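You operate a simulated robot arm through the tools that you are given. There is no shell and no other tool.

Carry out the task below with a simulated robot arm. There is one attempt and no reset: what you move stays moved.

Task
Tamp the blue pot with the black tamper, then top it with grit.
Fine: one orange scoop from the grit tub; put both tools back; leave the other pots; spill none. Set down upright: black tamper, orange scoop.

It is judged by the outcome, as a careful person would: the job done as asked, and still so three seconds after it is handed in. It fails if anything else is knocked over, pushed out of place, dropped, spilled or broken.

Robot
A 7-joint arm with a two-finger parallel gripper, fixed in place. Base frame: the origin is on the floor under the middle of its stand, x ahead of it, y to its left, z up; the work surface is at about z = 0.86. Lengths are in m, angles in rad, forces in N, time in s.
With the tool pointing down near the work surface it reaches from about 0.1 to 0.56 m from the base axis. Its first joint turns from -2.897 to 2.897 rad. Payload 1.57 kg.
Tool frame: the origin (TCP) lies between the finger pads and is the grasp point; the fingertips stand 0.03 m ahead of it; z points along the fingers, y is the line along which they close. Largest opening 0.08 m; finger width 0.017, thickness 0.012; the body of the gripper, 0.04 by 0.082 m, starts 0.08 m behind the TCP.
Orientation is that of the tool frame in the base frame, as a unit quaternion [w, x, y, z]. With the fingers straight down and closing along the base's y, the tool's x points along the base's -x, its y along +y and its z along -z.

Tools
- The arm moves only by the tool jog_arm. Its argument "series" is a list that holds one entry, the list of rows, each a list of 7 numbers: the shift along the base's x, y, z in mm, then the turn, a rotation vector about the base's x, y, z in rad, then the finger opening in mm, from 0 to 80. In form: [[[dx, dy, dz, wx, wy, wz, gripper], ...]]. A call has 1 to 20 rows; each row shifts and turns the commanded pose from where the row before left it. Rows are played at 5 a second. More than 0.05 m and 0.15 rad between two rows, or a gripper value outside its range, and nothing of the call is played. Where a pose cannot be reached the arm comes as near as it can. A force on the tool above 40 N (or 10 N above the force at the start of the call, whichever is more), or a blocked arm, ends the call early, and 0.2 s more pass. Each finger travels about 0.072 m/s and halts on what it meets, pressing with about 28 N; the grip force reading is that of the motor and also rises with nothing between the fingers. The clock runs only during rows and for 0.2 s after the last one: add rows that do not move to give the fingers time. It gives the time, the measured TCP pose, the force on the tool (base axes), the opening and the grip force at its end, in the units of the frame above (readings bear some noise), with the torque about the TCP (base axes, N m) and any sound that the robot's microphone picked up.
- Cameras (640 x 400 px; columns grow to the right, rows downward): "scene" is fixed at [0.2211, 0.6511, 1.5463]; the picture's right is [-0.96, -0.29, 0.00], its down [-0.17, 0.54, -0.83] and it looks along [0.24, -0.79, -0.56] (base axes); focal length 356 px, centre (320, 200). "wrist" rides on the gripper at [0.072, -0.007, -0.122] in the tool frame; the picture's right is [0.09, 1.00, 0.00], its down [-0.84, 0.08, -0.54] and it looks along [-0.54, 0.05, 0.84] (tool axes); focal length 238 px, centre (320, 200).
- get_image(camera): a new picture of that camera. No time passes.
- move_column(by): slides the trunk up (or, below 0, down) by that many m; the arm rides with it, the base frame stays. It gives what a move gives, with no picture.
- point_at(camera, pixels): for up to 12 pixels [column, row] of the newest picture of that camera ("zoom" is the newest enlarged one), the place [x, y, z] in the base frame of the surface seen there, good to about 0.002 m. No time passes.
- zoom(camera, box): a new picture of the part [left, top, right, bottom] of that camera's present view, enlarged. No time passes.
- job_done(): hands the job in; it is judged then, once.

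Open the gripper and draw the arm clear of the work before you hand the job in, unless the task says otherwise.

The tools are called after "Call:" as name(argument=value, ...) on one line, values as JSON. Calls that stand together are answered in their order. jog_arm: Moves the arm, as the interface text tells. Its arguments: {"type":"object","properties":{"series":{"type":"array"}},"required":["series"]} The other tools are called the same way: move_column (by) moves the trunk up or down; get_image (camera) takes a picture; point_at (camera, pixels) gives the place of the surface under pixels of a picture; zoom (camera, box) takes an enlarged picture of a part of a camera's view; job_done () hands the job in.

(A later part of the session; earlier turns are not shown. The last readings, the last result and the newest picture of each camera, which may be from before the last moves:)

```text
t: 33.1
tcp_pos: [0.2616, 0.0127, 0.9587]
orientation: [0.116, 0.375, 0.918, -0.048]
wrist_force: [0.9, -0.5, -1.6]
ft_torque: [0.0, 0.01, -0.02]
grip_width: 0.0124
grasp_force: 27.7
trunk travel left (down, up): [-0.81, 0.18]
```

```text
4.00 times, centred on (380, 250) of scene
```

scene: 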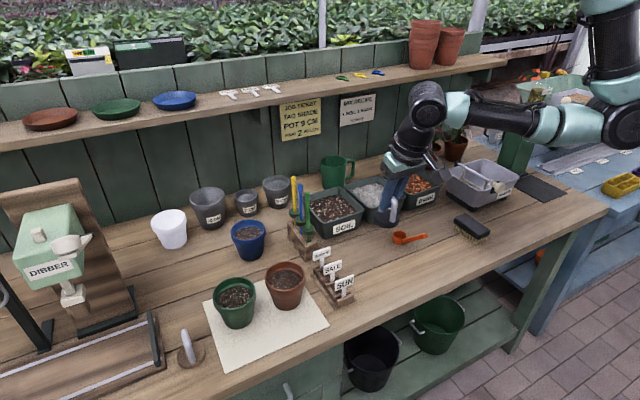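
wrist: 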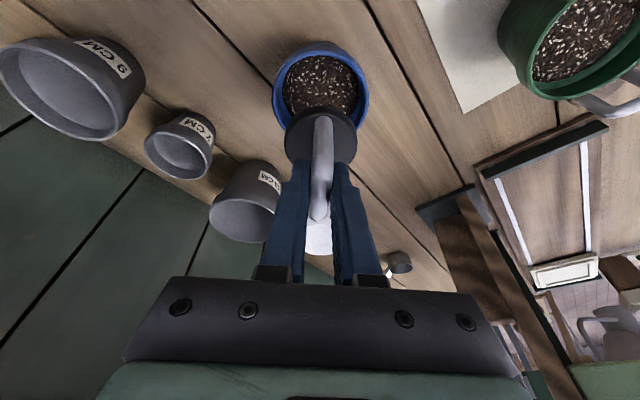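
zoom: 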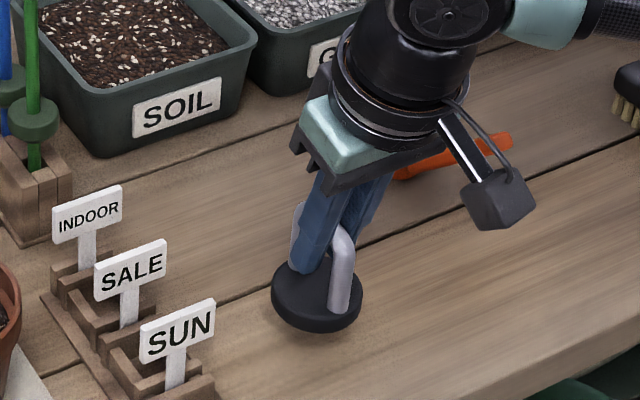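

I correct by (+4.5,+3) mm and lower 33 mm to near contact.

Call:
jog_arm(series=[[[4.5, 3, -8, 0, 0, 0, 0], [0, 0, -10, 0, 0, 0, 0], [0, 0, -8, 0, 0, 0, 0], [0, 0, -5, 0, 0, 0, 0], [0, 0, -2, 0, 0, 0, 0], [0, 0, 0, 0, 0, 0, 0], [0, 0, 0, 0, 0, 0, 0]]])

Call:
zoom(camera="scene", box=[344, 240, 408, 300])

```text
t: 34.7
tcp_pos: [0.266, 0.0154, 0.9267]
orientation: [0.115, 0.376, 0.918, -0.047]
wrist_force: [0.2, -0.9, 0.3]
ft_torque: [0.02, -0.01, 0.02]
grip_width: 0.0122
grasp_force: 27.3
trunk travel left (down, up): [-0.81, 0.18]
```

```text
6.67 times, centred on (376, 270) of scene
```

zoom: 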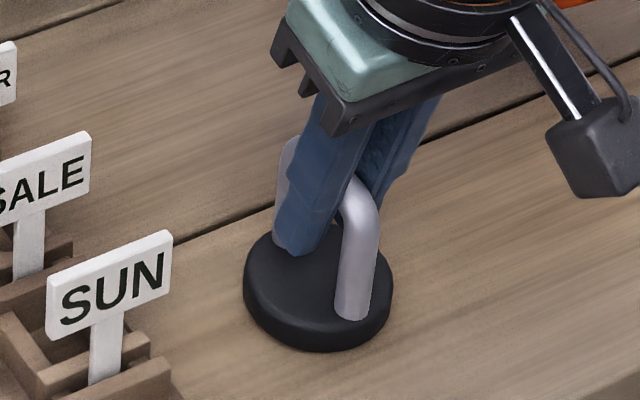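

Force changed to about +0.3 N, so an edge is just touching. I lower in 1 mm steps to seat the disc flat.

Call:
jog_arm(series=[[[0, 0, -1, 0, 0, 0, 0], [0, 0, -1, 0, 0, 0, 0], [0, 0, 0, 0, 0, 0, 0]]])

```text
t: 35.5
tcp_pos: [0.2664, 0.0155, 0.9239]
orientation: [0.115, 0.375, 0.918, -0.047]
wrist_force: [-0.1, 0.6, -1.6]
ft_torque: [0.02, -0.01, 0.0]
grip_width: 0.0126
grasp_force: 28.0
trunk travel left (down, up): [-0.81, 0.18]
```

Force is still -1.6 N (hanging weight), so it is not yet seated; I go 1 mm steps further.

Call:
jog_arm(series=[[[0, 0, -1, 0, 0, 0, 0], [0, 0, -1, 0, 0, 0, 0], [0, 0, 0, 0, 0, 0, 0]]])

```text
t: 36.3
tcp_pos: [0.2661, 0.0153, 0.9227]
orientation: [0.118, 0.376, 0.918, -0.047]
wrist_force: [-5.4, 0.3, 23.7]
ft_torque: [0.12, 0.2, -0.01]
grip_width: 0.0123
grasp_force: 27.6
trunk travel left (down, up): [-0.81, 0.18]
```

Seated with 23.7 N at z 0.9227, matching the pick-up height. I ease off 1 mm and open the fingers slowly.

Call:
jog_arm(series=[[[0, 0, 1.2, 0, 0, 0, 0], [0, 0, 0, 0, 0, 0, 0], [0, 0, 0, 0, 0, 0, 20], [0, 0, 0, 0, 0, 0, 40], [0, 0, 0, 0, 0, 0, 60], [0, 0, 0, 0, 0, 0, 80], [0, 0, 0, 0, 0, 0, 80], [0, 0, 0, 0, 0, 0, 80]]])

Call:
zoom(camera="scene", box=[344, 240, 408, 300])

Call:
get_image(camera="wrist")

```text
t: 38.1
tcp_pos: [0.265, 0.0163, 0.922]
orientation: [0.116, 0.376, 0.918, -0.047]
wrist_force: [-0.3, 0.4, 0.3]
ft_torque: [0.01, -0.03, -0.03]
grip_width: 0.0798
grasp_force: 0.1
trunk travel left (down, up): [-0.81, 0.18]
```

```text
6.67 times, centred on (376, 270) of scene
```

zoom: 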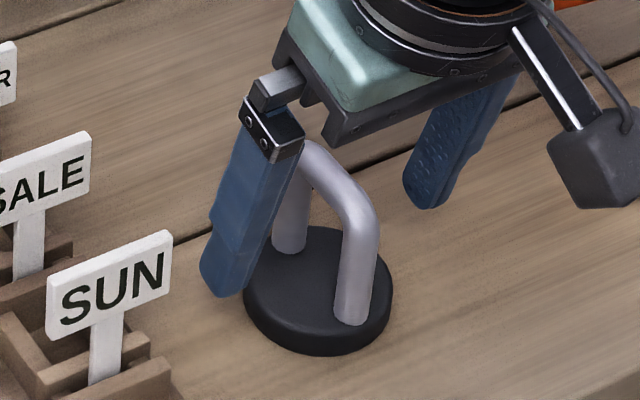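

```text
taken
```

wrist: 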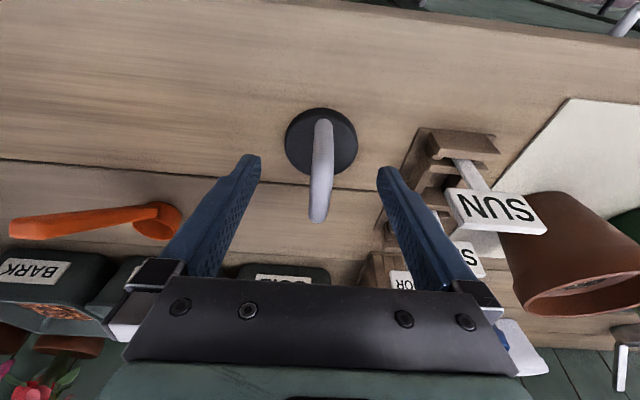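

The tamper stands upright in place. I raise straight up about 95 mm and view the area from the wrist camera.

Call:
jog_arm(series=[[[0, 0, 10, 0, 0, 0, 80], [0, 0, 20, 0, 0, 0, 80], [0, 0, 25, 0, 0, 0, 80], [0, 0, 25, 0, 0, 0, 80], [0, 0, 15, 0, 0, 0, 80], [0, 0, 0, 0, 0, 0, 80], [0, 0, 0, 0, 0, 0, 80]]])

Call:
zoom(camera="scene", box=[344, 250, 408, 300])

Call:
get_image(camera="wrist")

```text
t: 39.7
tcp_pos: [0.267, 0.0159, 1.0174]
orientation: [0.116, 0.376, 0.918, -0.047]
wrist_force: [-0.1, 0.6, -0.2]
ft_torque: [-0.01, -0.01, 0.0]
grip_width: 0.08
grasp_force: 0.1
trunk travel left (down, up): [-0.81, 0.18]
```

```text
8.00 times, centred on (376, 275) of scene
```

zoom: 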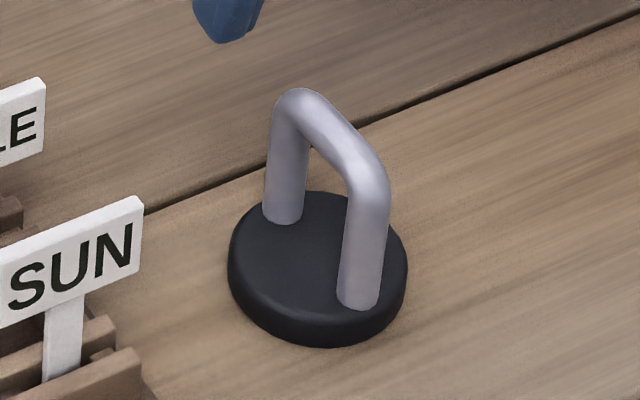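

```text
taken
```

wrist: 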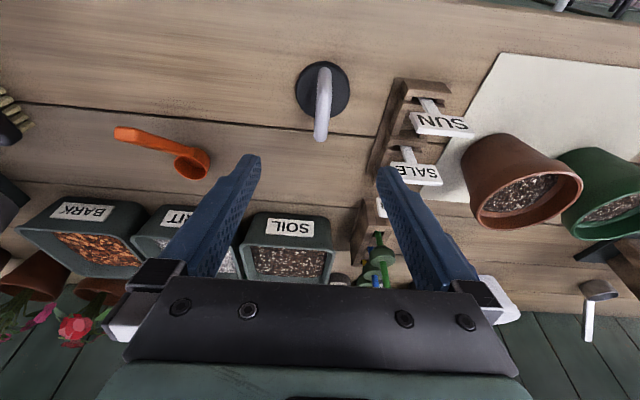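

The tamper sits within about a pixel of its original place. Now I move over the orange scoop (handle (130,135)–cup (190,165) in wrist view), at safe height.

Call:
jog_arm(series=[[[-6, -24, 0, 0, 0, 0, 80], [-6, -24, 0, 0, 0, 0, 80], [-6, -24, 0, 0, 0, 0, 80], [-6, -24, 0, 0, 0, 0, 80], [-6, -24, 0, 0, 0, 0, 80], [-6, -24, 0, 0, 0, 0, 80], [0, 0, 0, 0, 0, 0, 80], [0, 0, 0, 0, 0, 0, 80]]])

Call:
get_image(camera="wrist")

Call:
get_image(camera="scene")

```text
t: 41.5
tcp_pos: [0.2299, -0.1263, 1.0167]
orientation: [0.116, 0.376, 0.918, -0.048]
wrist_force: [0.0, -0.1, 0.0]
ft_torque: [-0.02, 0.0, 0.02]
grip_width: 0.08
grasp_force: 0.0
trunk travel left (down, up): [-0.81, 0.18]
```

```text
taken
```

wrist: 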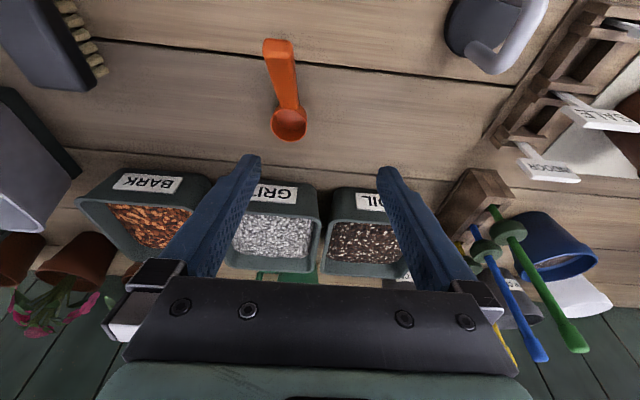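

```text
taken
```

scene: 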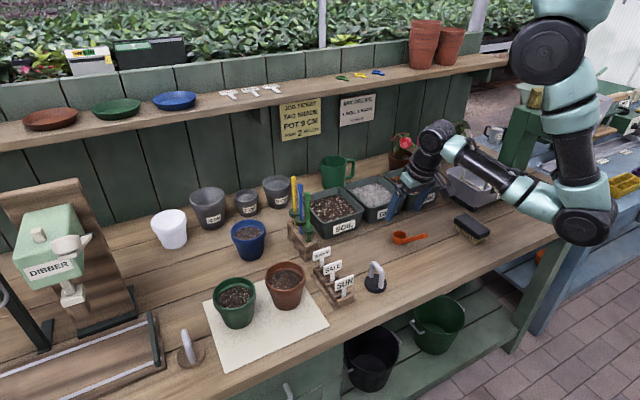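

The scoop is clear in the wrist view at (285,90); I zoom and measure its handle and cup.

Call:
zoom(camera="wrist", box=[240, 30, 336, 150])

```text
3.33 times, centred on (288, 90) of wrist
```

zoom: 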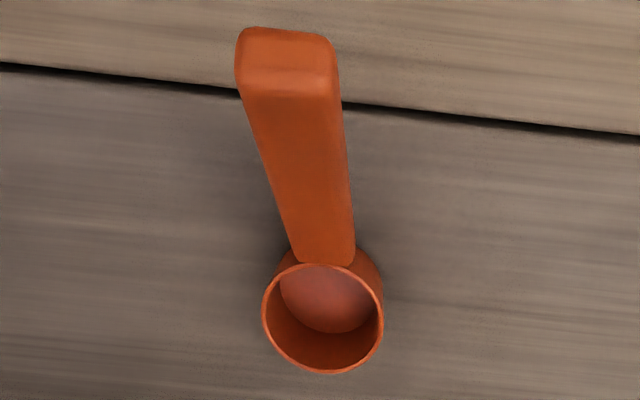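

Call:
point_at(camera="zoom", pixels=[[285, 80], [245, 95], [335, 92], [280, 130], [345, 125], [300, 170], [325, 250], [298, 240], [352, 235], [264, 315], [382, 320], [325, 371]])

```text
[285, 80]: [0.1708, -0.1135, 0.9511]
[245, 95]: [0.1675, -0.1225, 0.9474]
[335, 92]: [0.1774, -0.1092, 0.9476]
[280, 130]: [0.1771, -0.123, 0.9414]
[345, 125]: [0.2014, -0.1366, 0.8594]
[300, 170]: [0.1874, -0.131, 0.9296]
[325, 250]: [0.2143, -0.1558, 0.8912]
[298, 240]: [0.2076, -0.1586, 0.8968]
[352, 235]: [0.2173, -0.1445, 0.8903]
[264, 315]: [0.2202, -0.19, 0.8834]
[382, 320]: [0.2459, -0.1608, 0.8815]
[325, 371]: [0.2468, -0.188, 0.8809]
```

Handle is ~16 mm wide, top running from (0.1725,-0.116,0.9475) down 45° to (0.2125,-0.1515,0.893); cup centre ≈ (0.2335,-0.1745). I move over the handle and lean the tool further to about 35°, checking reach.

Call:
jog_arm(series=[[[-8, -1, -5, -0.0491, -0.0499, 0.005, 80], [-8, -1, -5, -0.0491, -0.0499, 0.005, 80], [-8, -1, -5, -0.0491, -0.0499, 0.005, 80], [-8, -1, -5, -0.0491, -0.0499, 0.005, 80], [-9, 0, -7, -0.0491, -0.0499, 0.006, 80], [0, 0, 0, 0, 0, 0, 80], [0, 0, 0, 0, 0, 0, 80]]])

Call:
get_image(camera="wrist")

Call:
get_image(camera="scene")

```text
t: 43.1
tcp_pos: [0.1893, -0.1306, 0.9896]
orientation: [0.274, 0.35, 0.889, -0.11]
wrist_force: [-0.1, -0.1, -0.4]
ft_torque: [0.02, 0.04, -0.06]
grip_width: 0.0798
grasp_force: 0.1
trunk travel left (down, up): [-0.81, 0.18]
```

```text
taken
```

wrist: 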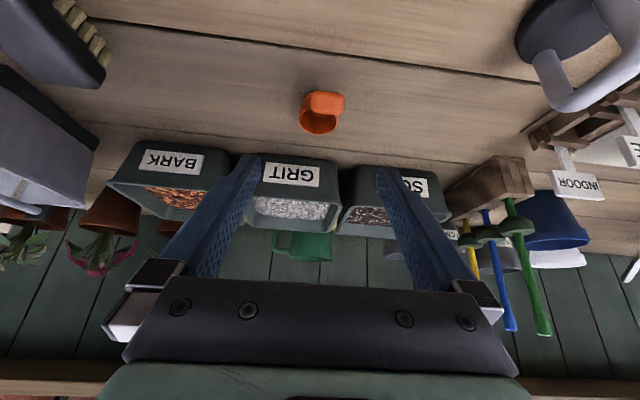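

```text
taken
```

scene: 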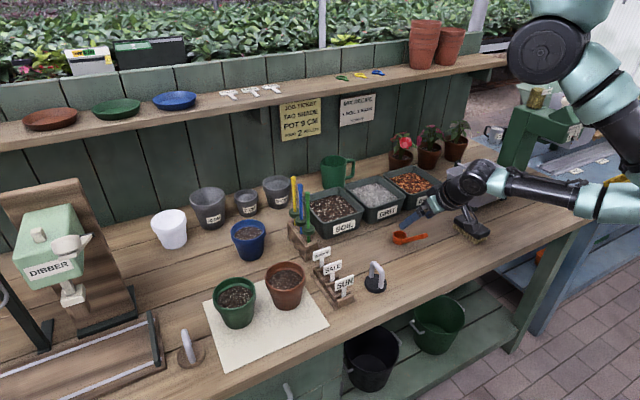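

Reach is fine at 35° lean. I check brush clearance relative to the wrist/camera housing and forearm before descending.

Call:
zoom(camera="scene", box=[380, 150, 530, 260])

Call:
point_at(camera="scene", pixels=[[472, 225], [470, 210], [458, 220], [485, 232], [470, 175], [540, 195], [610, 205], [424, 208], [440, 215]])

```text
3.64 times, centred on (455, 205) of scene
```

zoom: 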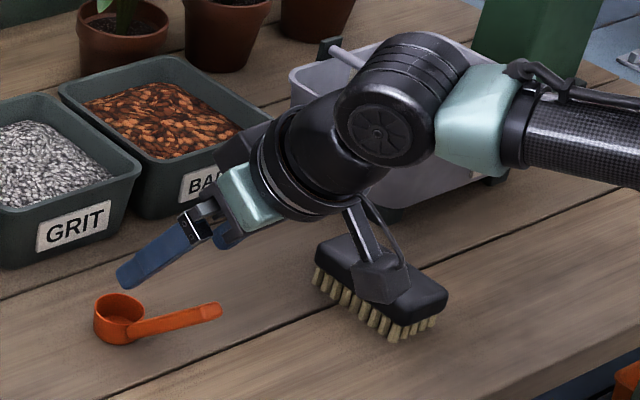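

```text
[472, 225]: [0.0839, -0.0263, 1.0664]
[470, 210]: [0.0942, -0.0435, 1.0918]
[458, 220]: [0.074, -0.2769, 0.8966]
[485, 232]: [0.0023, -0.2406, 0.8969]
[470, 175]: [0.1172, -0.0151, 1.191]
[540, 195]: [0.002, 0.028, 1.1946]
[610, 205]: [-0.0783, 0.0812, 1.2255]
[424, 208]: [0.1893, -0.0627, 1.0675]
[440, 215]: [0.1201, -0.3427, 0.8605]
```

Brush is at (0.04,-0.26), well clear of the arm. I descend vertically 68 mm so the open fingers straddle the handle.

Call:
jog_arm(series=[[[0, 0, -15, 0, 0, 0, 80], [0, 0, -15, 0, 0, 0, 80], [0, 0, -15, 0, 0, 0, 80], [0, 0, -13, 0, 0, 0, 80], [0, 0, -10, 0, 0, 0, 80], [0, 0, 0, 0, 0, 0, 80], [0, 0, 0, 0, 0, 0, 80]]])

Call:
get_image(camera="wrist")

Call:
zoom(camera="scene", box=[380, 190, 476, 260])

```text
t: 44.7
tcp_pos: [0.1882, -0.1339, 0.9228]
orientation: [0.274, 0.35, 0.889, -0.111]
wrist_force: [0.3, -0.5, -0.3]
ft_torque: [-0.01, -0.03, 0.01]
grip_width: 0.0801
grasp_force: 0.1
trunk travel left (down, up): [-0.81, 0.18]
```

```text
taken
```

wrist: 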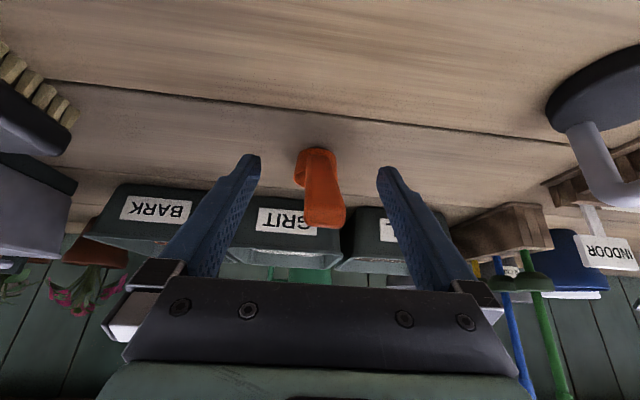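

```text
5.71 times, centred on (428, 225) of scene
```

zoom: 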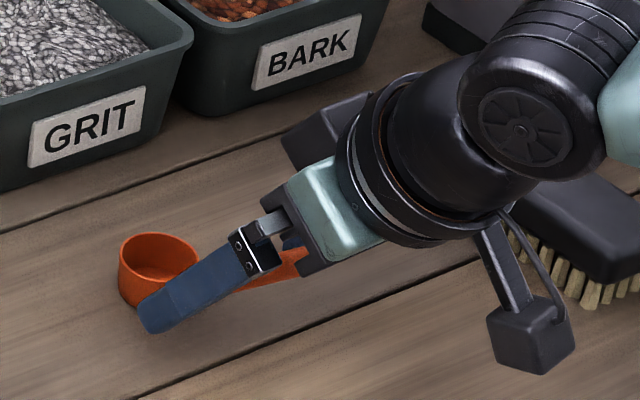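

The handle lies between the fingers (cup at (316,155), end at (325,222)). I measure the handle around the TCP pixel (321,192).

Call:
point_at(camera="wrist", pixels=[[321, 180], [321, 192], [323, 205], [325, 218], [306, 195], [338, 195], [310, 215], [342, 212], [318, 165], [325, 225]])

Call:
zoom(camera="wrist", box=[250, 130, 400, 240])

```text
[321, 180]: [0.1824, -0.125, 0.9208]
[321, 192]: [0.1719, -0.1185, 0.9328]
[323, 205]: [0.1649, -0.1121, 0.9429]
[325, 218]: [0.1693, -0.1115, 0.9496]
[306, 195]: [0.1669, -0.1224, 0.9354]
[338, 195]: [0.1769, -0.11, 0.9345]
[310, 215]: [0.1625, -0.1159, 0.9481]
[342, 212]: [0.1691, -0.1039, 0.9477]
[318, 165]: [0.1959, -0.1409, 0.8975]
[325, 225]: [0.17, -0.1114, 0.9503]
```

```text
3.64 times, centred on (325, 185) of wrist
```

zoom: 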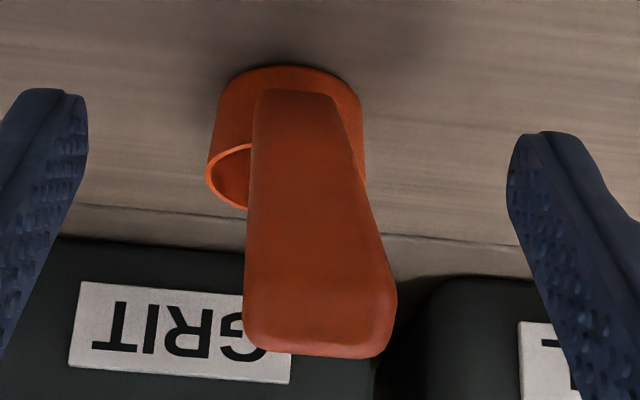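

Handle mid-thickness at this spot is z≈0.917 and the centreline is ~2 mm toward +c; I shift (+1.4,+1.5,-5) mm and close.

Call:
jog_arm(series=[[[1.4, 1.5, -5, 0, 0, 0, 80], [0, 0, 0, 0, 0, 0, 80], [0, 0, 0, 0, 0, 0, 50], [0, 0, 0, 0, 0, 0, 30], [0, 0, 0, 0, 0, 0, 22], [0, 0, 0, 0, 0, 0, 0], [0, 0, 0, 0, 0, 0, 0], [0, 0, 0, 0, 0, 0, 0], [0, 0, 0, 0, 0, 0, 0]]])

Call:
get_image(camera="wrist")

Call:
zoom(camera="scene", box=[380, 190, 476, 260])

```text
t: 46.7
tcp_pos: [0.1894, -0.1308, 0.9192]
orientation: [0.274, 0.35, 0.889, -0.11]
wrist_force: [0.2, -0.7, 1.1]
ft_torque: [0.0, 0.01, 0.01]
grip_width: 0.0176
grasp_force: 28.0
trunk travel left (down, up): [-0.81, 0.18]
```

```text
taken
```

wrist: 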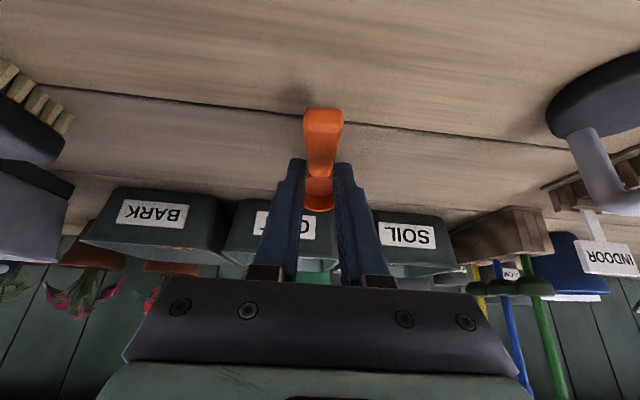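

```text
5.71 times, centred on (428, 225) of scene
```

zoom: 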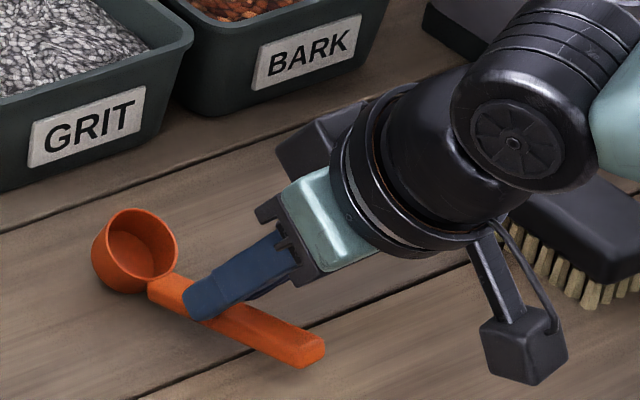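

The scoop rotated in the grip as the fingers closed: the cup now looks raised and the handle end lower. I zoom and measure its actual pose before doing anything.

Call:
zoom(camera="scene", box=[390, 215, 444, 260])

```text
8.89 times, centred on (417, 238) of scene
```

zoom: 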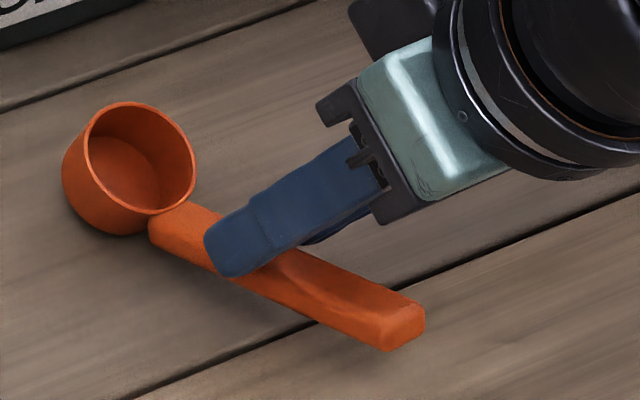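

Call:
point_at(camera="zoom", pixels=[[85, 150], [195, 165], [135, 105], [145, 212], [120, 228], [185, 220], [390, 335], [420, 325], [340, 285], [400, 295], [240, 240], [75, 205]])

```text
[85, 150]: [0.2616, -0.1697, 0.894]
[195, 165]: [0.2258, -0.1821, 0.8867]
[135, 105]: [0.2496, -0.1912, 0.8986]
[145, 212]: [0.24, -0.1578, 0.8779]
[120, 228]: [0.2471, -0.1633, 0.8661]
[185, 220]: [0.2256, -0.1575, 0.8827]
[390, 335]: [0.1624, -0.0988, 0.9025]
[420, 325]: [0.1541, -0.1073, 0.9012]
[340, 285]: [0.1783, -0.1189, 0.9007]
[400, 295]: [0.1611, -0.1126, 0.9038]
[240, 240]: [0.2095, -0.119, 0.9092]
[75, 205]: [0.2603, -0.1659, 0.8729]
```

The cup is now tilted about 32° back (mouth toward the handle) and the handle is held near the fingertips. I look closely through the wrist camera to understand the grip.

Call:
zoom(camera="wrist", box=[250, 90, 400, 290])

```text
2.00 times, centred on (325, 190) of wrist
```

zoom: 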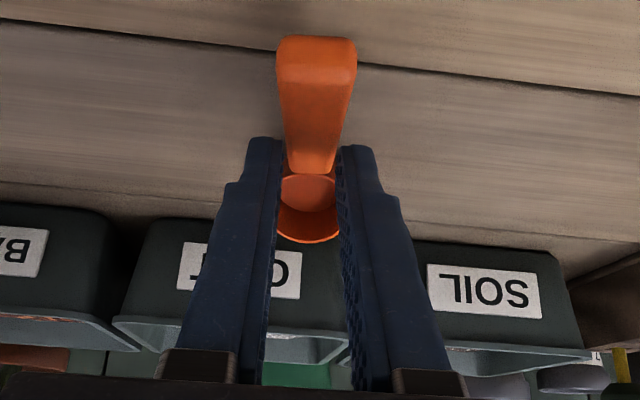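

I measure the handle and finger tips from this wrist zoom to see how deep the handle sits between the pads.

Call:
point_at(camera="zoom", pixels=[[280, 75], [355, 75], [317, 45], [317, 75], [317, 110], [317, 140], [312, 165], [262, 142], [358, 150], [290, 195], [308, 240], [310, 185]])

```text
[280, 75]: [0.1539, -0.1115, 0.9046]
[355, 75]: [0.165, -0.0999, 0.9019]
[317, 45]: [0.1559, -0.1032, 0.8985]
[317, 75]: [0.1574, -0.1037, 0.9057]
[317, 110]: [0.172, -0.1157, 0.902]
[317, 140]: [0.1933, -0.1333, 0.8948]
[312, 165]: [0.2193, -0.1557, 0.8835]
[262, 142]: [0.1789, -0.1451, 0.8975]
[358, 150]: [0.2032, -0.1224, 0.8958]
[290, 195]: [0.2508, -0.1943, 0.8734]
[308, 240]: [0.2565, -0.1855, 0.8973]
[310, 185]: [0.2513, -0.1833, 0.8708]
```

The handle is pinched only at the fingertips while the cup rests on its back edge at about (0.243,-0.174,0.8585). I pivot the scoop forward about that edge, keeping hold, to set it back flat; first half of the turn, then look.

Call:
jog_arm(series=[[[3.2, -3.0, 5.0, 0.0477, 0.0512, 0, 0], [3.4, -3.2, 4.5, 0.0477, 0.0512, 0, 0], [3.7, -3.4, 3.9, 0.0477, 0.0512, 0, 0], [3.9, -3.6, 3.7, 0.0477, 0.0512, 0, 0], [0, 0, 0, 0, 0, 0, 0]]])

Call:
zoom(camera="scene", box=[380, 200, 444, 260])

```text
t: 47.9
tcp_pos: [0.2044, -0.1427, 0.9347]
orientation: [0.148, 0.361, 0.919, -0.06]
wrist_force: [1.0, -0.7, 0.3]
ft_torque: [0.01, 0.01, -0.01]
grip_width: 0.0178
grasp_force: 27.2
trunk travel left (down, up): [-0.81, 0.18]
```

```text
6.67 times, centred on (412, 230) of scene
```

zoom: 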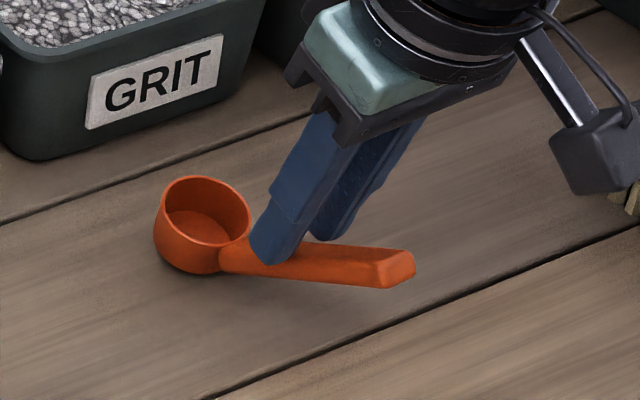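

The scoop follows the tool cleanly. I complete the second half of the pivot to set the cup flat.

Call:
jog_arm(series=[[[4.0, -3.75, 3.2, 0.0477, 0.0512, 0, 0], [4.2, -3.9, 2.9, 0.0477, 0.0512, 0, 0], [4.3, -4.0, 2.4, 0.0477, 0.0512, 0, 0], [4.4, -4.1, 2.0, 0.0477, 0.0512, 0, 0], [0, 0, 0, 0, 0, 0, 0]]])

Call:
zoom(camera="scene", box=[380, 190, 444, 250])

Call:
get_image(camera="wrist")

```text
t: 49.1
tcp_pos: [0.2195, -0.1592, 0.9463]
orientation: [0.018, 0.365, 0.931, -0.009]
wrist_force: [-0.2, -0.1, 0.1]
ft_torque: [0.01, 0.05, 0.03]
grip_width: 0.0174
grasp_force: 27.8
trunk travel left (down, up): [-0.81, 0.18]
```

```text
6.67 times, centred on (412, 220) of scene
```

zoom: 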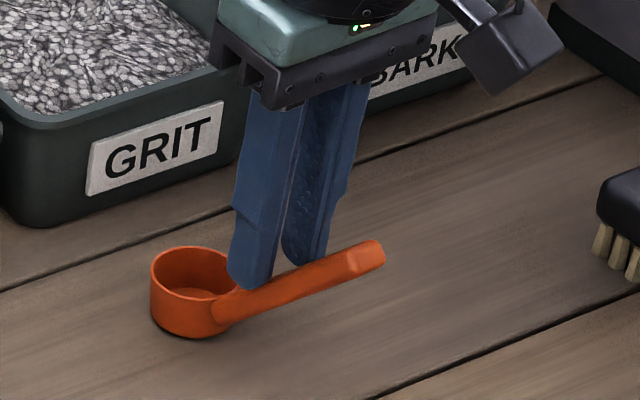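

```text
taken
```

wrist: 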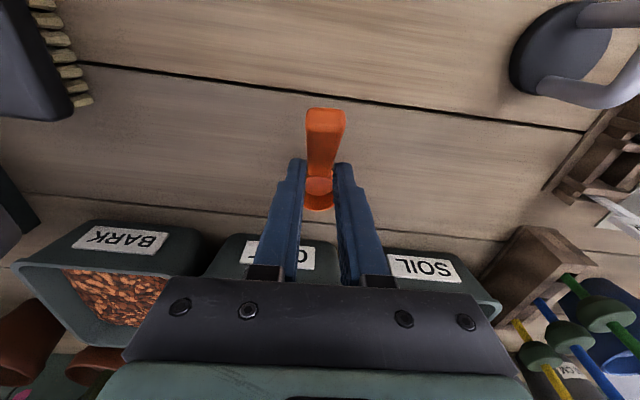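

The scoop looks upright again. I measure rim heights and base to confirm it is flat on the table before releasing.

Call:
zoom(camera="scene", box=[390, 220, 424, 246])

```text
15.38 times, centred on (407, 233) of scene
```

zoom: 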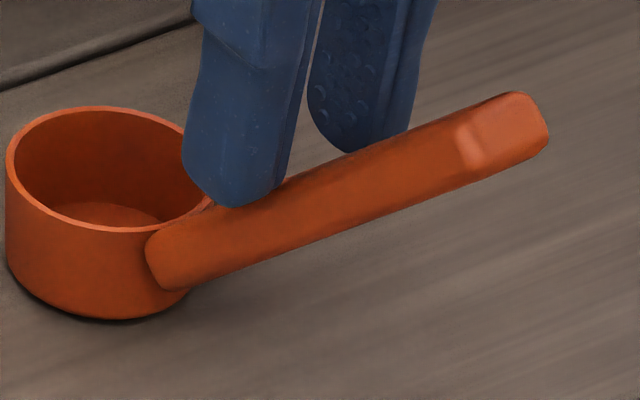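

Call:
point_at(camera="zoom", pixels=[[10, 165], [95, 109], [110, 229], [30, 200], [185, 135], [120, 316], [30, 285], [400, 160], [500, 100], [250, 220], [240, 200], [350, 145]])

```text
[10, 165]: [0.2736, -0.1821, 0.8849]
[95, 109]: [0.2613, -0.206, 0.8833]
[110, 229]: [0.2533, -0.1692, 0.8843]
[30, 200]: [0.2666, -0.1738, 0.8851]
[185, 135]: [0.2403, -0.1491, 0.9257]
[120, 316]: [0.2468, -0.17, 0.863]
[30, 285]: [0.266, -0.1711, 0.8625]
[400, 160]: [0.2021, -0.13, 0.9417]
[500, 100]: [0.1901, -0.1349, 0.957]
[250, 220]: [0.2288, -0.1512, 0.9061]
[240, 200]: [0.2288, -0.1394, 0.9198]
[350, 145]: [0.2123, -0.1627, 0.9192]
```

Rim is level at z≈0.884 and the base touches the table. I open the fingers slowly and look whether the scoop stays standing.

Call:
jog_arm(series=[[[0, 0, 0, 0, 0, 0, 22], [0, 0, 0, 0, 0, 0, 30], [0, 0, 0, 0, 0, 0, 45], [0, 0, 0, 0, 0, 0, 45]]])

Call:
zoom(camera="scene", box=[380, 200, 444, 250])

```text
t: 50.1
tcp_pos: [0.2195, -0.1597, 0.9461]
orientation: [0.019, 0.366, 0.93, -0.009]
wrist_force: [-0.2, -0.4, -0.1]
ft_torque: [0.01, -0.01, 0.0]
grip_width: 0.045
grasp_force: 0.1
trunk travel left (down, up): [-0.81, 0.18]
```

```text
8.00 times, centred on (412, 225) of scene
```

zoom: 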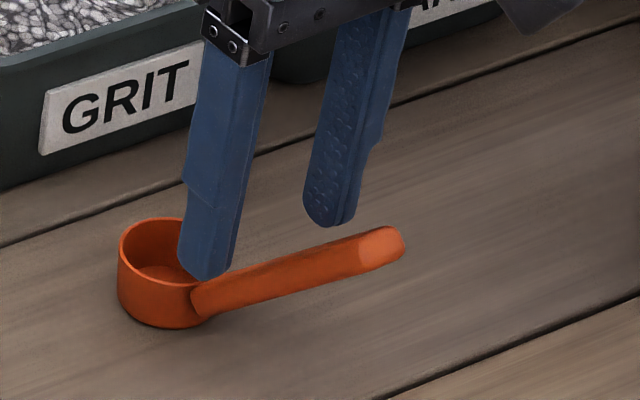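

The scoop stands upright on its own, about 25 mm from its original spot (I will return it to the original place at the end). I raise clear, then lean the tool again to re-grasp nearer the handle end, where the handle won't extend far behind the pads.

Call:
jog_arm(series=[[[0, 0, 10, 0, 0, 0, 80], [0, 0, 20, 0, 0, 0, 80], [0, 0, 25, 0, 0, 0, 80], [-3, 3, 5, -0.0638, -0.0683, 0, 80], [-3, 3, 0, -0.0638, -0.0683, 0, 80], [-3, 3, 0, -0.0638, -0.0683, 0, 80], [-3, 3, 0, -0.0638, -0.0683, 0, 80], [-3, 3, 0, -0.0638, -0.0683, 0, 80], [-3, 3, 0, -0.0638, -0.0683, 0, 80], [-2, 2, 0, -0.0638, -0.0683, 0, 80], [0, 0, 0, 0, 0, 0, 80], [0, 0, 0, 0, 0, 0, 80]]])

Call:
get_image(camera="wrist")

Call:
zoom(camera="scene", box=[380, 200, 444, 250])

```text
t: 52.7
tcp_pos: [0.1993, -0.1412, 1.0061]
orientation: [0.316, 0.345, 0.875, -0.128]
wrist_force: [0.7, -0.4, 0.2]
ft_torque: [-0.01, -0.03, 0.01]
grip_width: 0.0799
grasp_force: 0.0
trunk travel left (down, up): [-0.81, 0.18]
```

```text
taken
```

wrist: 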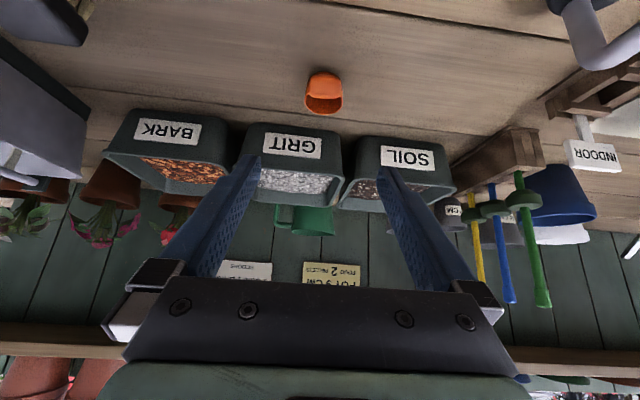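

```text
8.00 times, centred on (412, 225) of scene
```

zoom: 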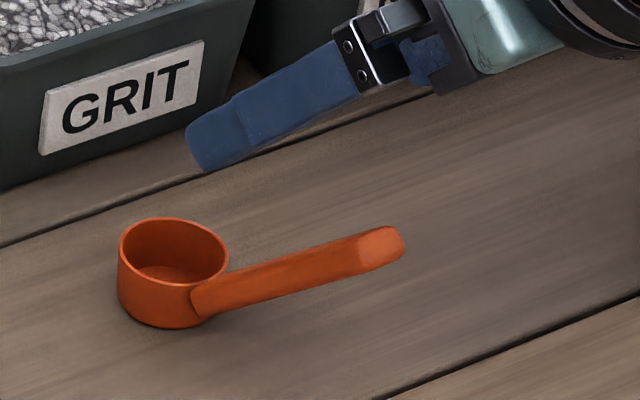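

Now I measure the scoop's present geometry in this scene zoom (cup at (172,270), handle end (390,245)).

Call:
point_at(camera="zoom", pixels=[[121, 255], [227, 255], [172, 219], [165, 283], [345, 235], [390, 230], [398, 250], [365, 270], [375, 260], [300, 258], [250, 270], [300, 285]])

Call:
zoom(camera="wrist", box=[280, 50, 370, 130])

```text
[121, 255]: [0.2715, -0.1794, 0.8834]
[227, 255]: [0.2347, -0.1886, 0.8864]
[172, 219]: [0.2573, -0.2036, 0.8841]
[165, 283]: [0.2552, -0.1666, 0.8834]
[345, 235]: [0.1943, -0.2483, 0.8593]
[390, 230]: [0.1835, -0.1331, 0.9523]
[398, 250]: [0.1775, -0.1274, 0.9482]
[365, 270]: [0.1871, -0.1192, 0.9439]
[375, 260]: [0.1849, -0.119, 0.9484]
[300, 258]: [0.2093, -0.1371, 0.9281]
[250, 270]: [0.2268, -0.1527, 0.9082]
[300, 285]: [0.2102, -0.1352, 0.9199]
```

```text
5.00 times, centred on (325, 90) of wrist
```

zoom: 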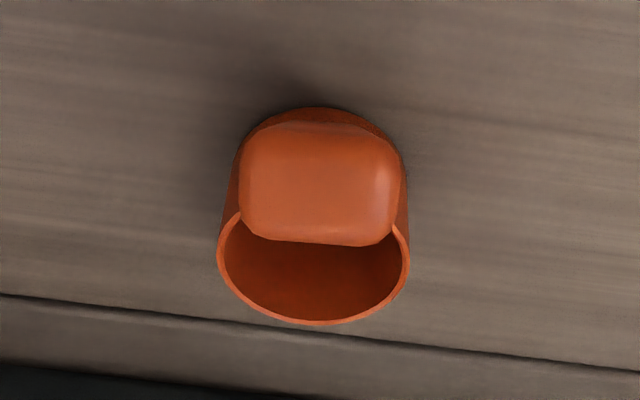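

The wrist camera sees the handle end-on (rounded end 16×11 mm). I measure the end face and cup from here.

Call:
point_at(camera="zoom", pixels=[[320, 185], [245, 185], [398, 190], [320, 145], [320, 232], [222, 250], [405, 260], [318, 322], [310, 110]])

```text
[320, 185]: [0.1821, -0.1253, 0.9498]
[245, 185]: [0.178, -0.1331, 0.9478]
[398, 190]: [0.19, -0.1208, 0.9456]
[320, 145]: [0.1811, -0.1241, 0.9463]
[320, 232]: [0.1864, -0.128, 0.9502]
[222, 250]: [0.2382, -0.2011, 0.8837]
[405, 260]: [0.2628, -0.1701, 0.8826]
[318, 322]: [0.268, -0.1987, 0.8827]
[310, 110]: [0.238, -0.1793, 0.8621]
```

Handle end centre ≈ (0.183,-0.1265,0.949), cup centre ≈ (0.254,-0.1855), so azimuth ≈ -41°. I turn +0.04 rad and descend so the TCP sits ~13 mm below the handle end.

Call:
jog_arm(series=[[[-5, 4.5, 0, 0, 0, 0.02, 80], [-4.3, 4.2, -8, 0, 0, 0.02, 80], [0, 0, -15, 0, 0, 0, 80], [0, 0, -15, 0, 0, 0, 80], [0, 0, -15, 0, 0, 0, 80], [0, 0, -10, 0, 0, 0, 80], [0, 0, -4, 0, 0, 0, 80], [0, 0, 0, 0, 0, 0, 80], [0, 0, 0, 0, 0, 0, 80]]])

Call:
zoom(camera="wrist", box=[240, 120, 400, 290])

Call:
zoom(camera="scene", box=[385, 190, 465, 250])

```text
t: 54.7
tcp_pos: [0.1916, -0.1307, 0.9389]
orientation: [0.318, 0.327, 0.882, -0.122]
wrist_force: [1.2, 0.8, 0.1]
ft_torque: [-0.01, 0.02, 0.0]
grip_width: 0.0798
grasp_force: 0.2
trunk travel left (down, up): [-0.81, 0.18]
```

```text
2.35 times, centred on (320, 205) of wrist
```

zoom: 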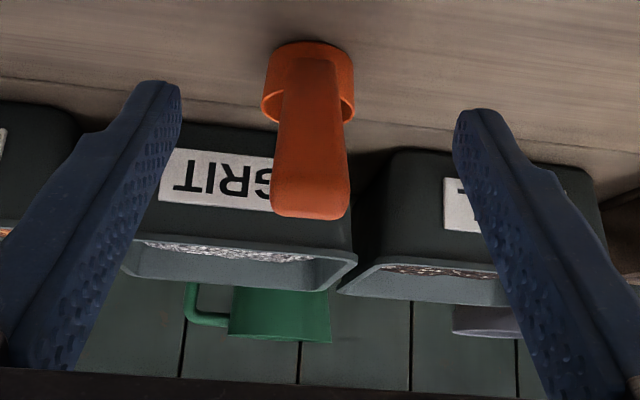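

```text
6.67 times, centred on (425, 220) of scene
```

zoom: 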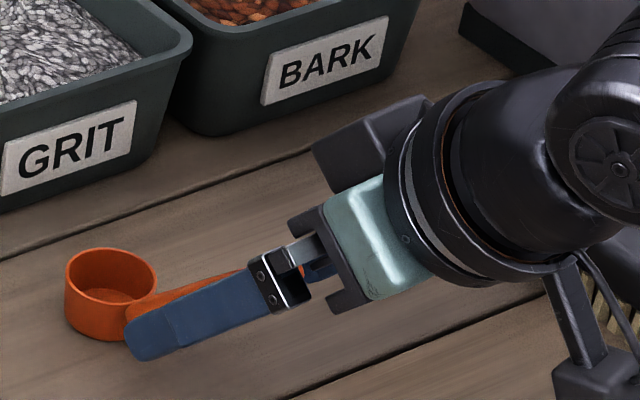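

Handle lies between the fingers, slightly left of the TCP pixel (322,169). I measure its edges to centre before closing.

Call:
zoom(camera="wrist", box=[240, 120, 400, 290])

Call:
point_at(camera="zoom", pixels=[[278, 170], [344, 170], [311, 170], [311, 140], [311, 110], [311, 200], [276, 200], [347, 200], [311, 213], [286, 120], [340, 120]])

```text
2.35 times, centred on (320, 205) of wrist
```

zoom: 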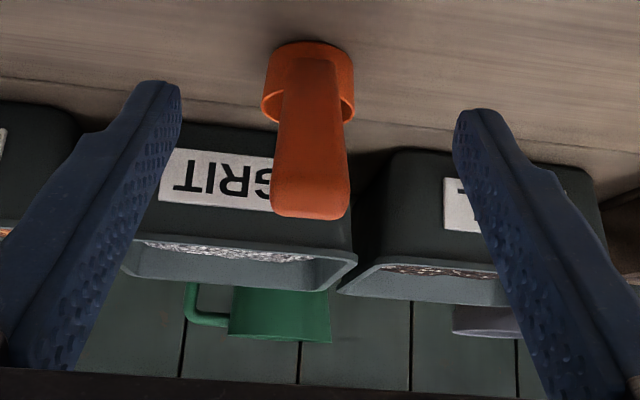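

```text
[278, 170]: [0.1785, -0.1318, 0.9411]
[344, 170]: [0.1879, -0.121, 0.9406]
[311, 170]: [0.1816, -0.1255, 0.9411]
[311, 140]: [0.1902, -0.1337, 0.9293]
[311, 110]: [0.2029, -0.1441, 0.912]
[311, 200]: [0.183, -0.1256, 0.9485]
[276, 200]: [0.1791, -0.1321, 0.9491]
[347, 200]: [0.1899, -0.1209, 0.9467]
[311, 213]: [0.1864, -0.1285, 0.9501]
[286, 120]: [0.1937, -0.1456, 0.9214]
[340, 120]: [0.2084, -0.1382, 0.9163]
```

Centreline is 2 mm toward -c; I shift (-1.3,-1.5) mm and close only to 24 mm, then inspect.

Call:
jog_arm(series=[[[-1.3, -1.5, 0, 0, 0, 0, 80], [0, 0, 0, 0, 0, 0, 50], [0, 0, 0, 0, 0, 0, 30], [0, 0, 0, 0, 0, 0, 24], [0, 0, 0, 0, 0, 0, 24]]])

Call:
zoom(camera="wrist", box=[240, 120, 400, 290])

Call:
zoom(camera="scene", box=[385, 190, 465, 250])

```text
t: 55.9
tcp_pos: [0.1903, -0.1317, 0.9387]
orientation: [0.318, 0.326, 0.882, -0.121]
wrist_force: [-0.1, -0.4, 0.8]
ft_torque: [-0.01, 0.02, 0.01]
grip_width: 0.024
grasp_force: 0.1
trunk travel left (down, up): [-0.81, 0.18]
```

```text
2.35 times, centred on (320, 205) of wrist
```

zoom: 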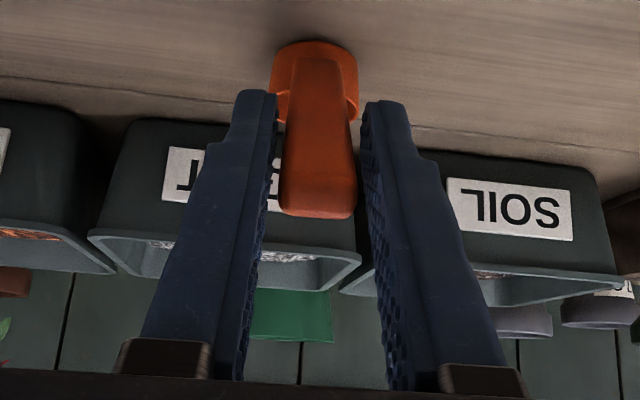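

```text
6.67 times, centred on (425, 220) of scene
```

zoom: 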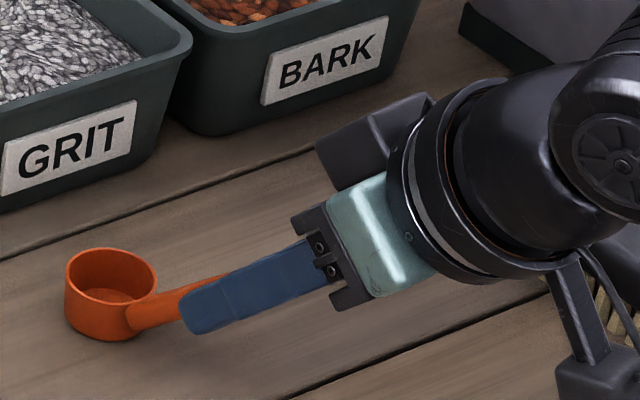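

Well centred: the handle fits evenly between the pads. I close in small steps to touch it gently, then clamp.

Call:
jog_arm(series=[[[0, 0, 0, 0, 0, 0, 22], [0, 0, 0, 0, 0, 0, 20.5], [0, 0, 0, 0, 0, 0, 19.5], [0, 0, 0, 0, 0, 0, 18.5], [0, 0, 0, 0, 0, 0, 17.5], [0, 0, 0, 0, 0, 0, 17.5]]])

Call:
zoom(camera="wrist", box=[240, 120, 400, 290])

Call:
zoom(camera="scene", box=[385, 190, 465, 250])

```text
t: 57.3
tcp_pos: [0.1906, -0.1334, 0.9379]
orientation: [0.318, 0.326, 0.882, -0.12]
wrist_force: [-0.4, 0.5, 0.4]
ft_torque: [0.03, 0.01, -0.03]
grip_width: 0.0188
grasp_force: 0.7
trunk travel left (down, up): [-0.81, 0.18]
```

```text
2.35 times, centred on (320, 205) of wrist
```

zoom: 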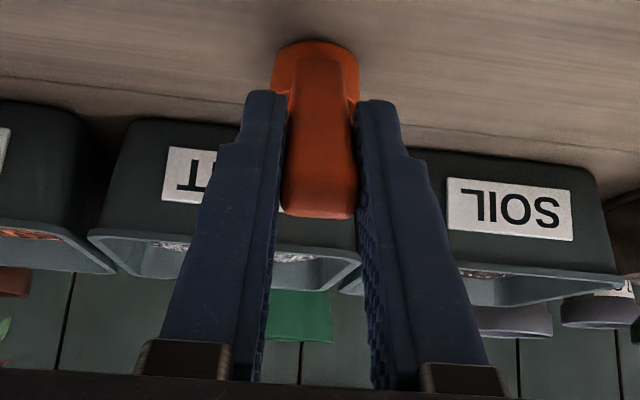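

```text
6.67 times, centred on (425, 220) of scene
```

zoom: 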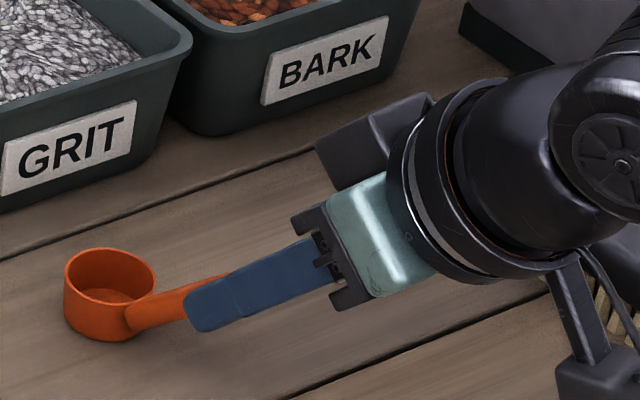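

Contact at 18.8 mm with the scoop still upright. I tighten gradually and check again.

Call:
jog_arm(series=[[[0, 0, 0, 0, 0, 0, 17], [0, 0, 0, 0, 0, 0, 16], [0, 0, 0, 0, 0, 0, 14], [0, 0, 0, 0, 0, 0, 12]]])

Call:
zoom(camera="scene", box=[385, 190, 465, 250])

```text
t: 58.3
tcp_pos: [0.1913, -0.1317, 0.9389]
orientation: [0.318, 0.326, 0.882, -0.12]
wrist_force: [-0.2, 1.2, 0.5]
ft_torque: [-0.05, 0.0, 0.0]
grip_width: 0.018
grasp_force: 27.9
trunk travel left (down, up): [-0.81, 0.18]
```

```text
6.67 times, centred on (425, 220) of scene
```

zoom: 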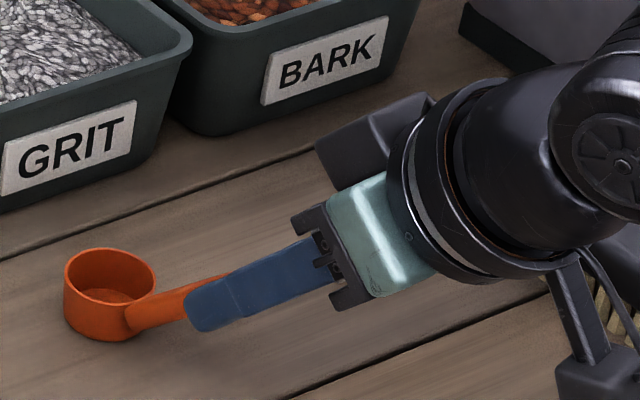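

Full grip (27.9 N) at 18.0 mm and the scoop is unmoved. I lift 25 mm slowly and check it hangs rigidly.

Call:
jog_arm(series=[[[0, 0, 3, 0, 0, 0, 8], [0, 0, 6, 0, 0, 0, 8], [0, 0, 8, 0, 0, 0, 8], [0, 0, 8, 0, 0, 0, 8], [0, 0, 0, 0, 0, 0, 8], [0, 0, 0, 0, 0, 0, 8]]])

Call:
zoom(camera="scene", box=[385, 180, 465, 240])

Call:
get_image(camera="wrist")

```text
t: 59.7
tcp_pos: [0.1909, -0.133, 0.9641]
orientation: [0.318, 0.327, 0.882, -0.121]
wrist_force: [0.1, -0.1, -0.5]
ft_torque: [0.02, -0.02, 0.0]
grip_width: 0.018
grasp_force: 28.1
trunk travel left (down, up): [-0.81, 0.18]
```

```text
6.67 times, centred on (425, 210) of scene
```

zoom: 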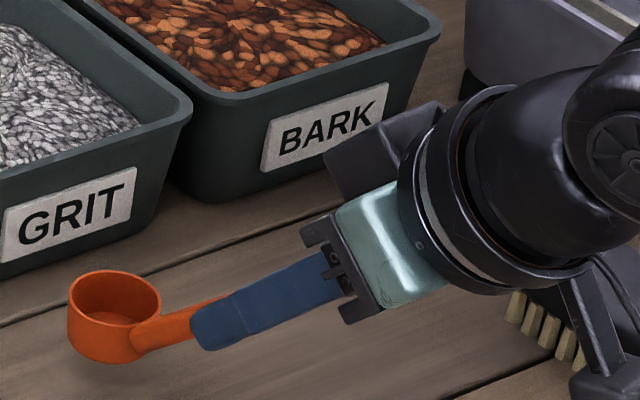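

```text
taken
```

wrist: 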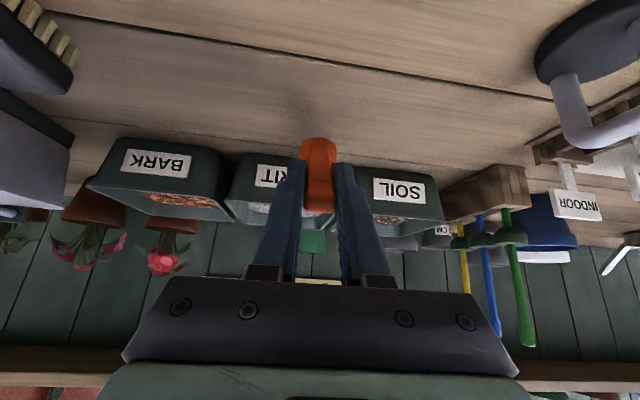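

The scoop is held rigid and level (TCP sits 82 mm behind and 80 mm above the cup base). I lift while easing outward, then carry it above the grit tub.

Call:
jog_arm(series=[[[3, -3, 16, 0, 0, 0, 8], [3, -3, 16, 0, 0, 0, 8], [3, -3, 16, 0, 0, 0, 8], [3, -3, 16, 0, 0, 0, 8], [3, -3, 16, 0, 0, 0, 8], [13, -19.6, 0, 0, 0, -0.012, 8], [13, -19.6, 0, 0, 0, -0.012, 8], [13, -19.6, 0, 0, 0, -0.012, 8], [13, -19.6, 0, 0, 0, -0.012, 8], [12.8, -19.6, 0, 0, 0, -0.012, 8], [0, 0, 0, 0, 0, 0, 8], [0, 0, 0, 0, 0, 0, 8]]])

Call:
get_image(camera="scene")

Call:
zoom(camera="scene", box=[330, 140, 450, 230])

```text
t: 62.3
tcp_pos: [0.2711, -0.2448, 1.0416]
orientation: [0.314, 0.353, 0.871, -0.13]
wrist_force: [1.5, 0.2, -0.3]
ft_torque: [0.01, -0.01, -0.02]
grip_width: 0.0181
grasp_force: 28.0
trunk travel left (down, up): [-0.81, 0.18]
```

```text
taken
```

scene: 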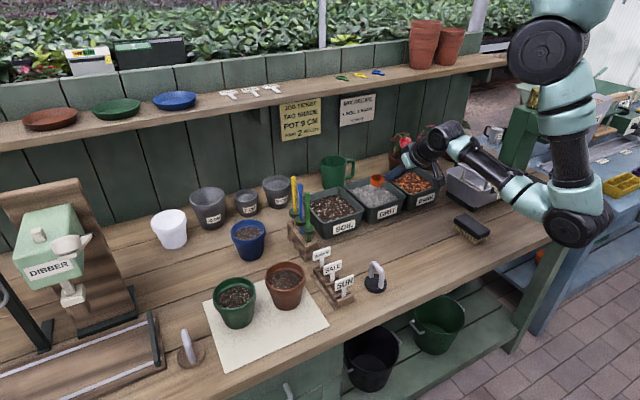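

```text
4.44 times, centred on (390, 185) of scene
```

zoom: 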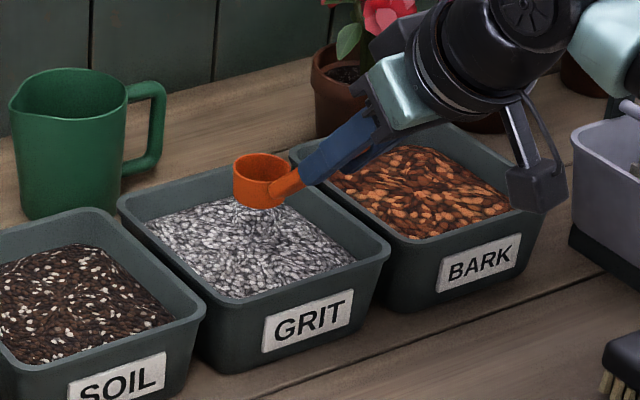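

The cup is over the grit. I measure its rim and the tub rim in this zoom to place the dip.

Call:
point_at(camera="zoom", pixels=[[235, 168], [291, 170], [262, 155], [258, 183], [255, 205], [120, 205], [215, 168], [388, 250], [212, 308], [300, 245], [200, 245], [330, 210]])

```text
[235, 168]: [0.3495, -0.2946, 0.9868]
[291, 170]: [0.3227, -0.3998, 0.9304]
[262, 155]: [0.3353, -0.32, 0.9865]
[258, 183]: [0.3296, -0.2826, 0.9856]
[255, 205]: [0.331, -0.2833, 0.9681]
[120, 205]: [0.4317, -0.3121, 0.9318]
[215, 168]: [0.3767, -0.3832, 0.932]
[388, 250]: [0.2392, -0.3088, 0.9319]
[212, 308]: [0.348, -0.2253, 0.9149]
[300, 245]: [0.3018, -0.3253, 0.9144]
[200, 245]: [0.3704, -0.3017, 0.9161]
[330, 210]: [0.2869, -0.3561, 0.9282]
```

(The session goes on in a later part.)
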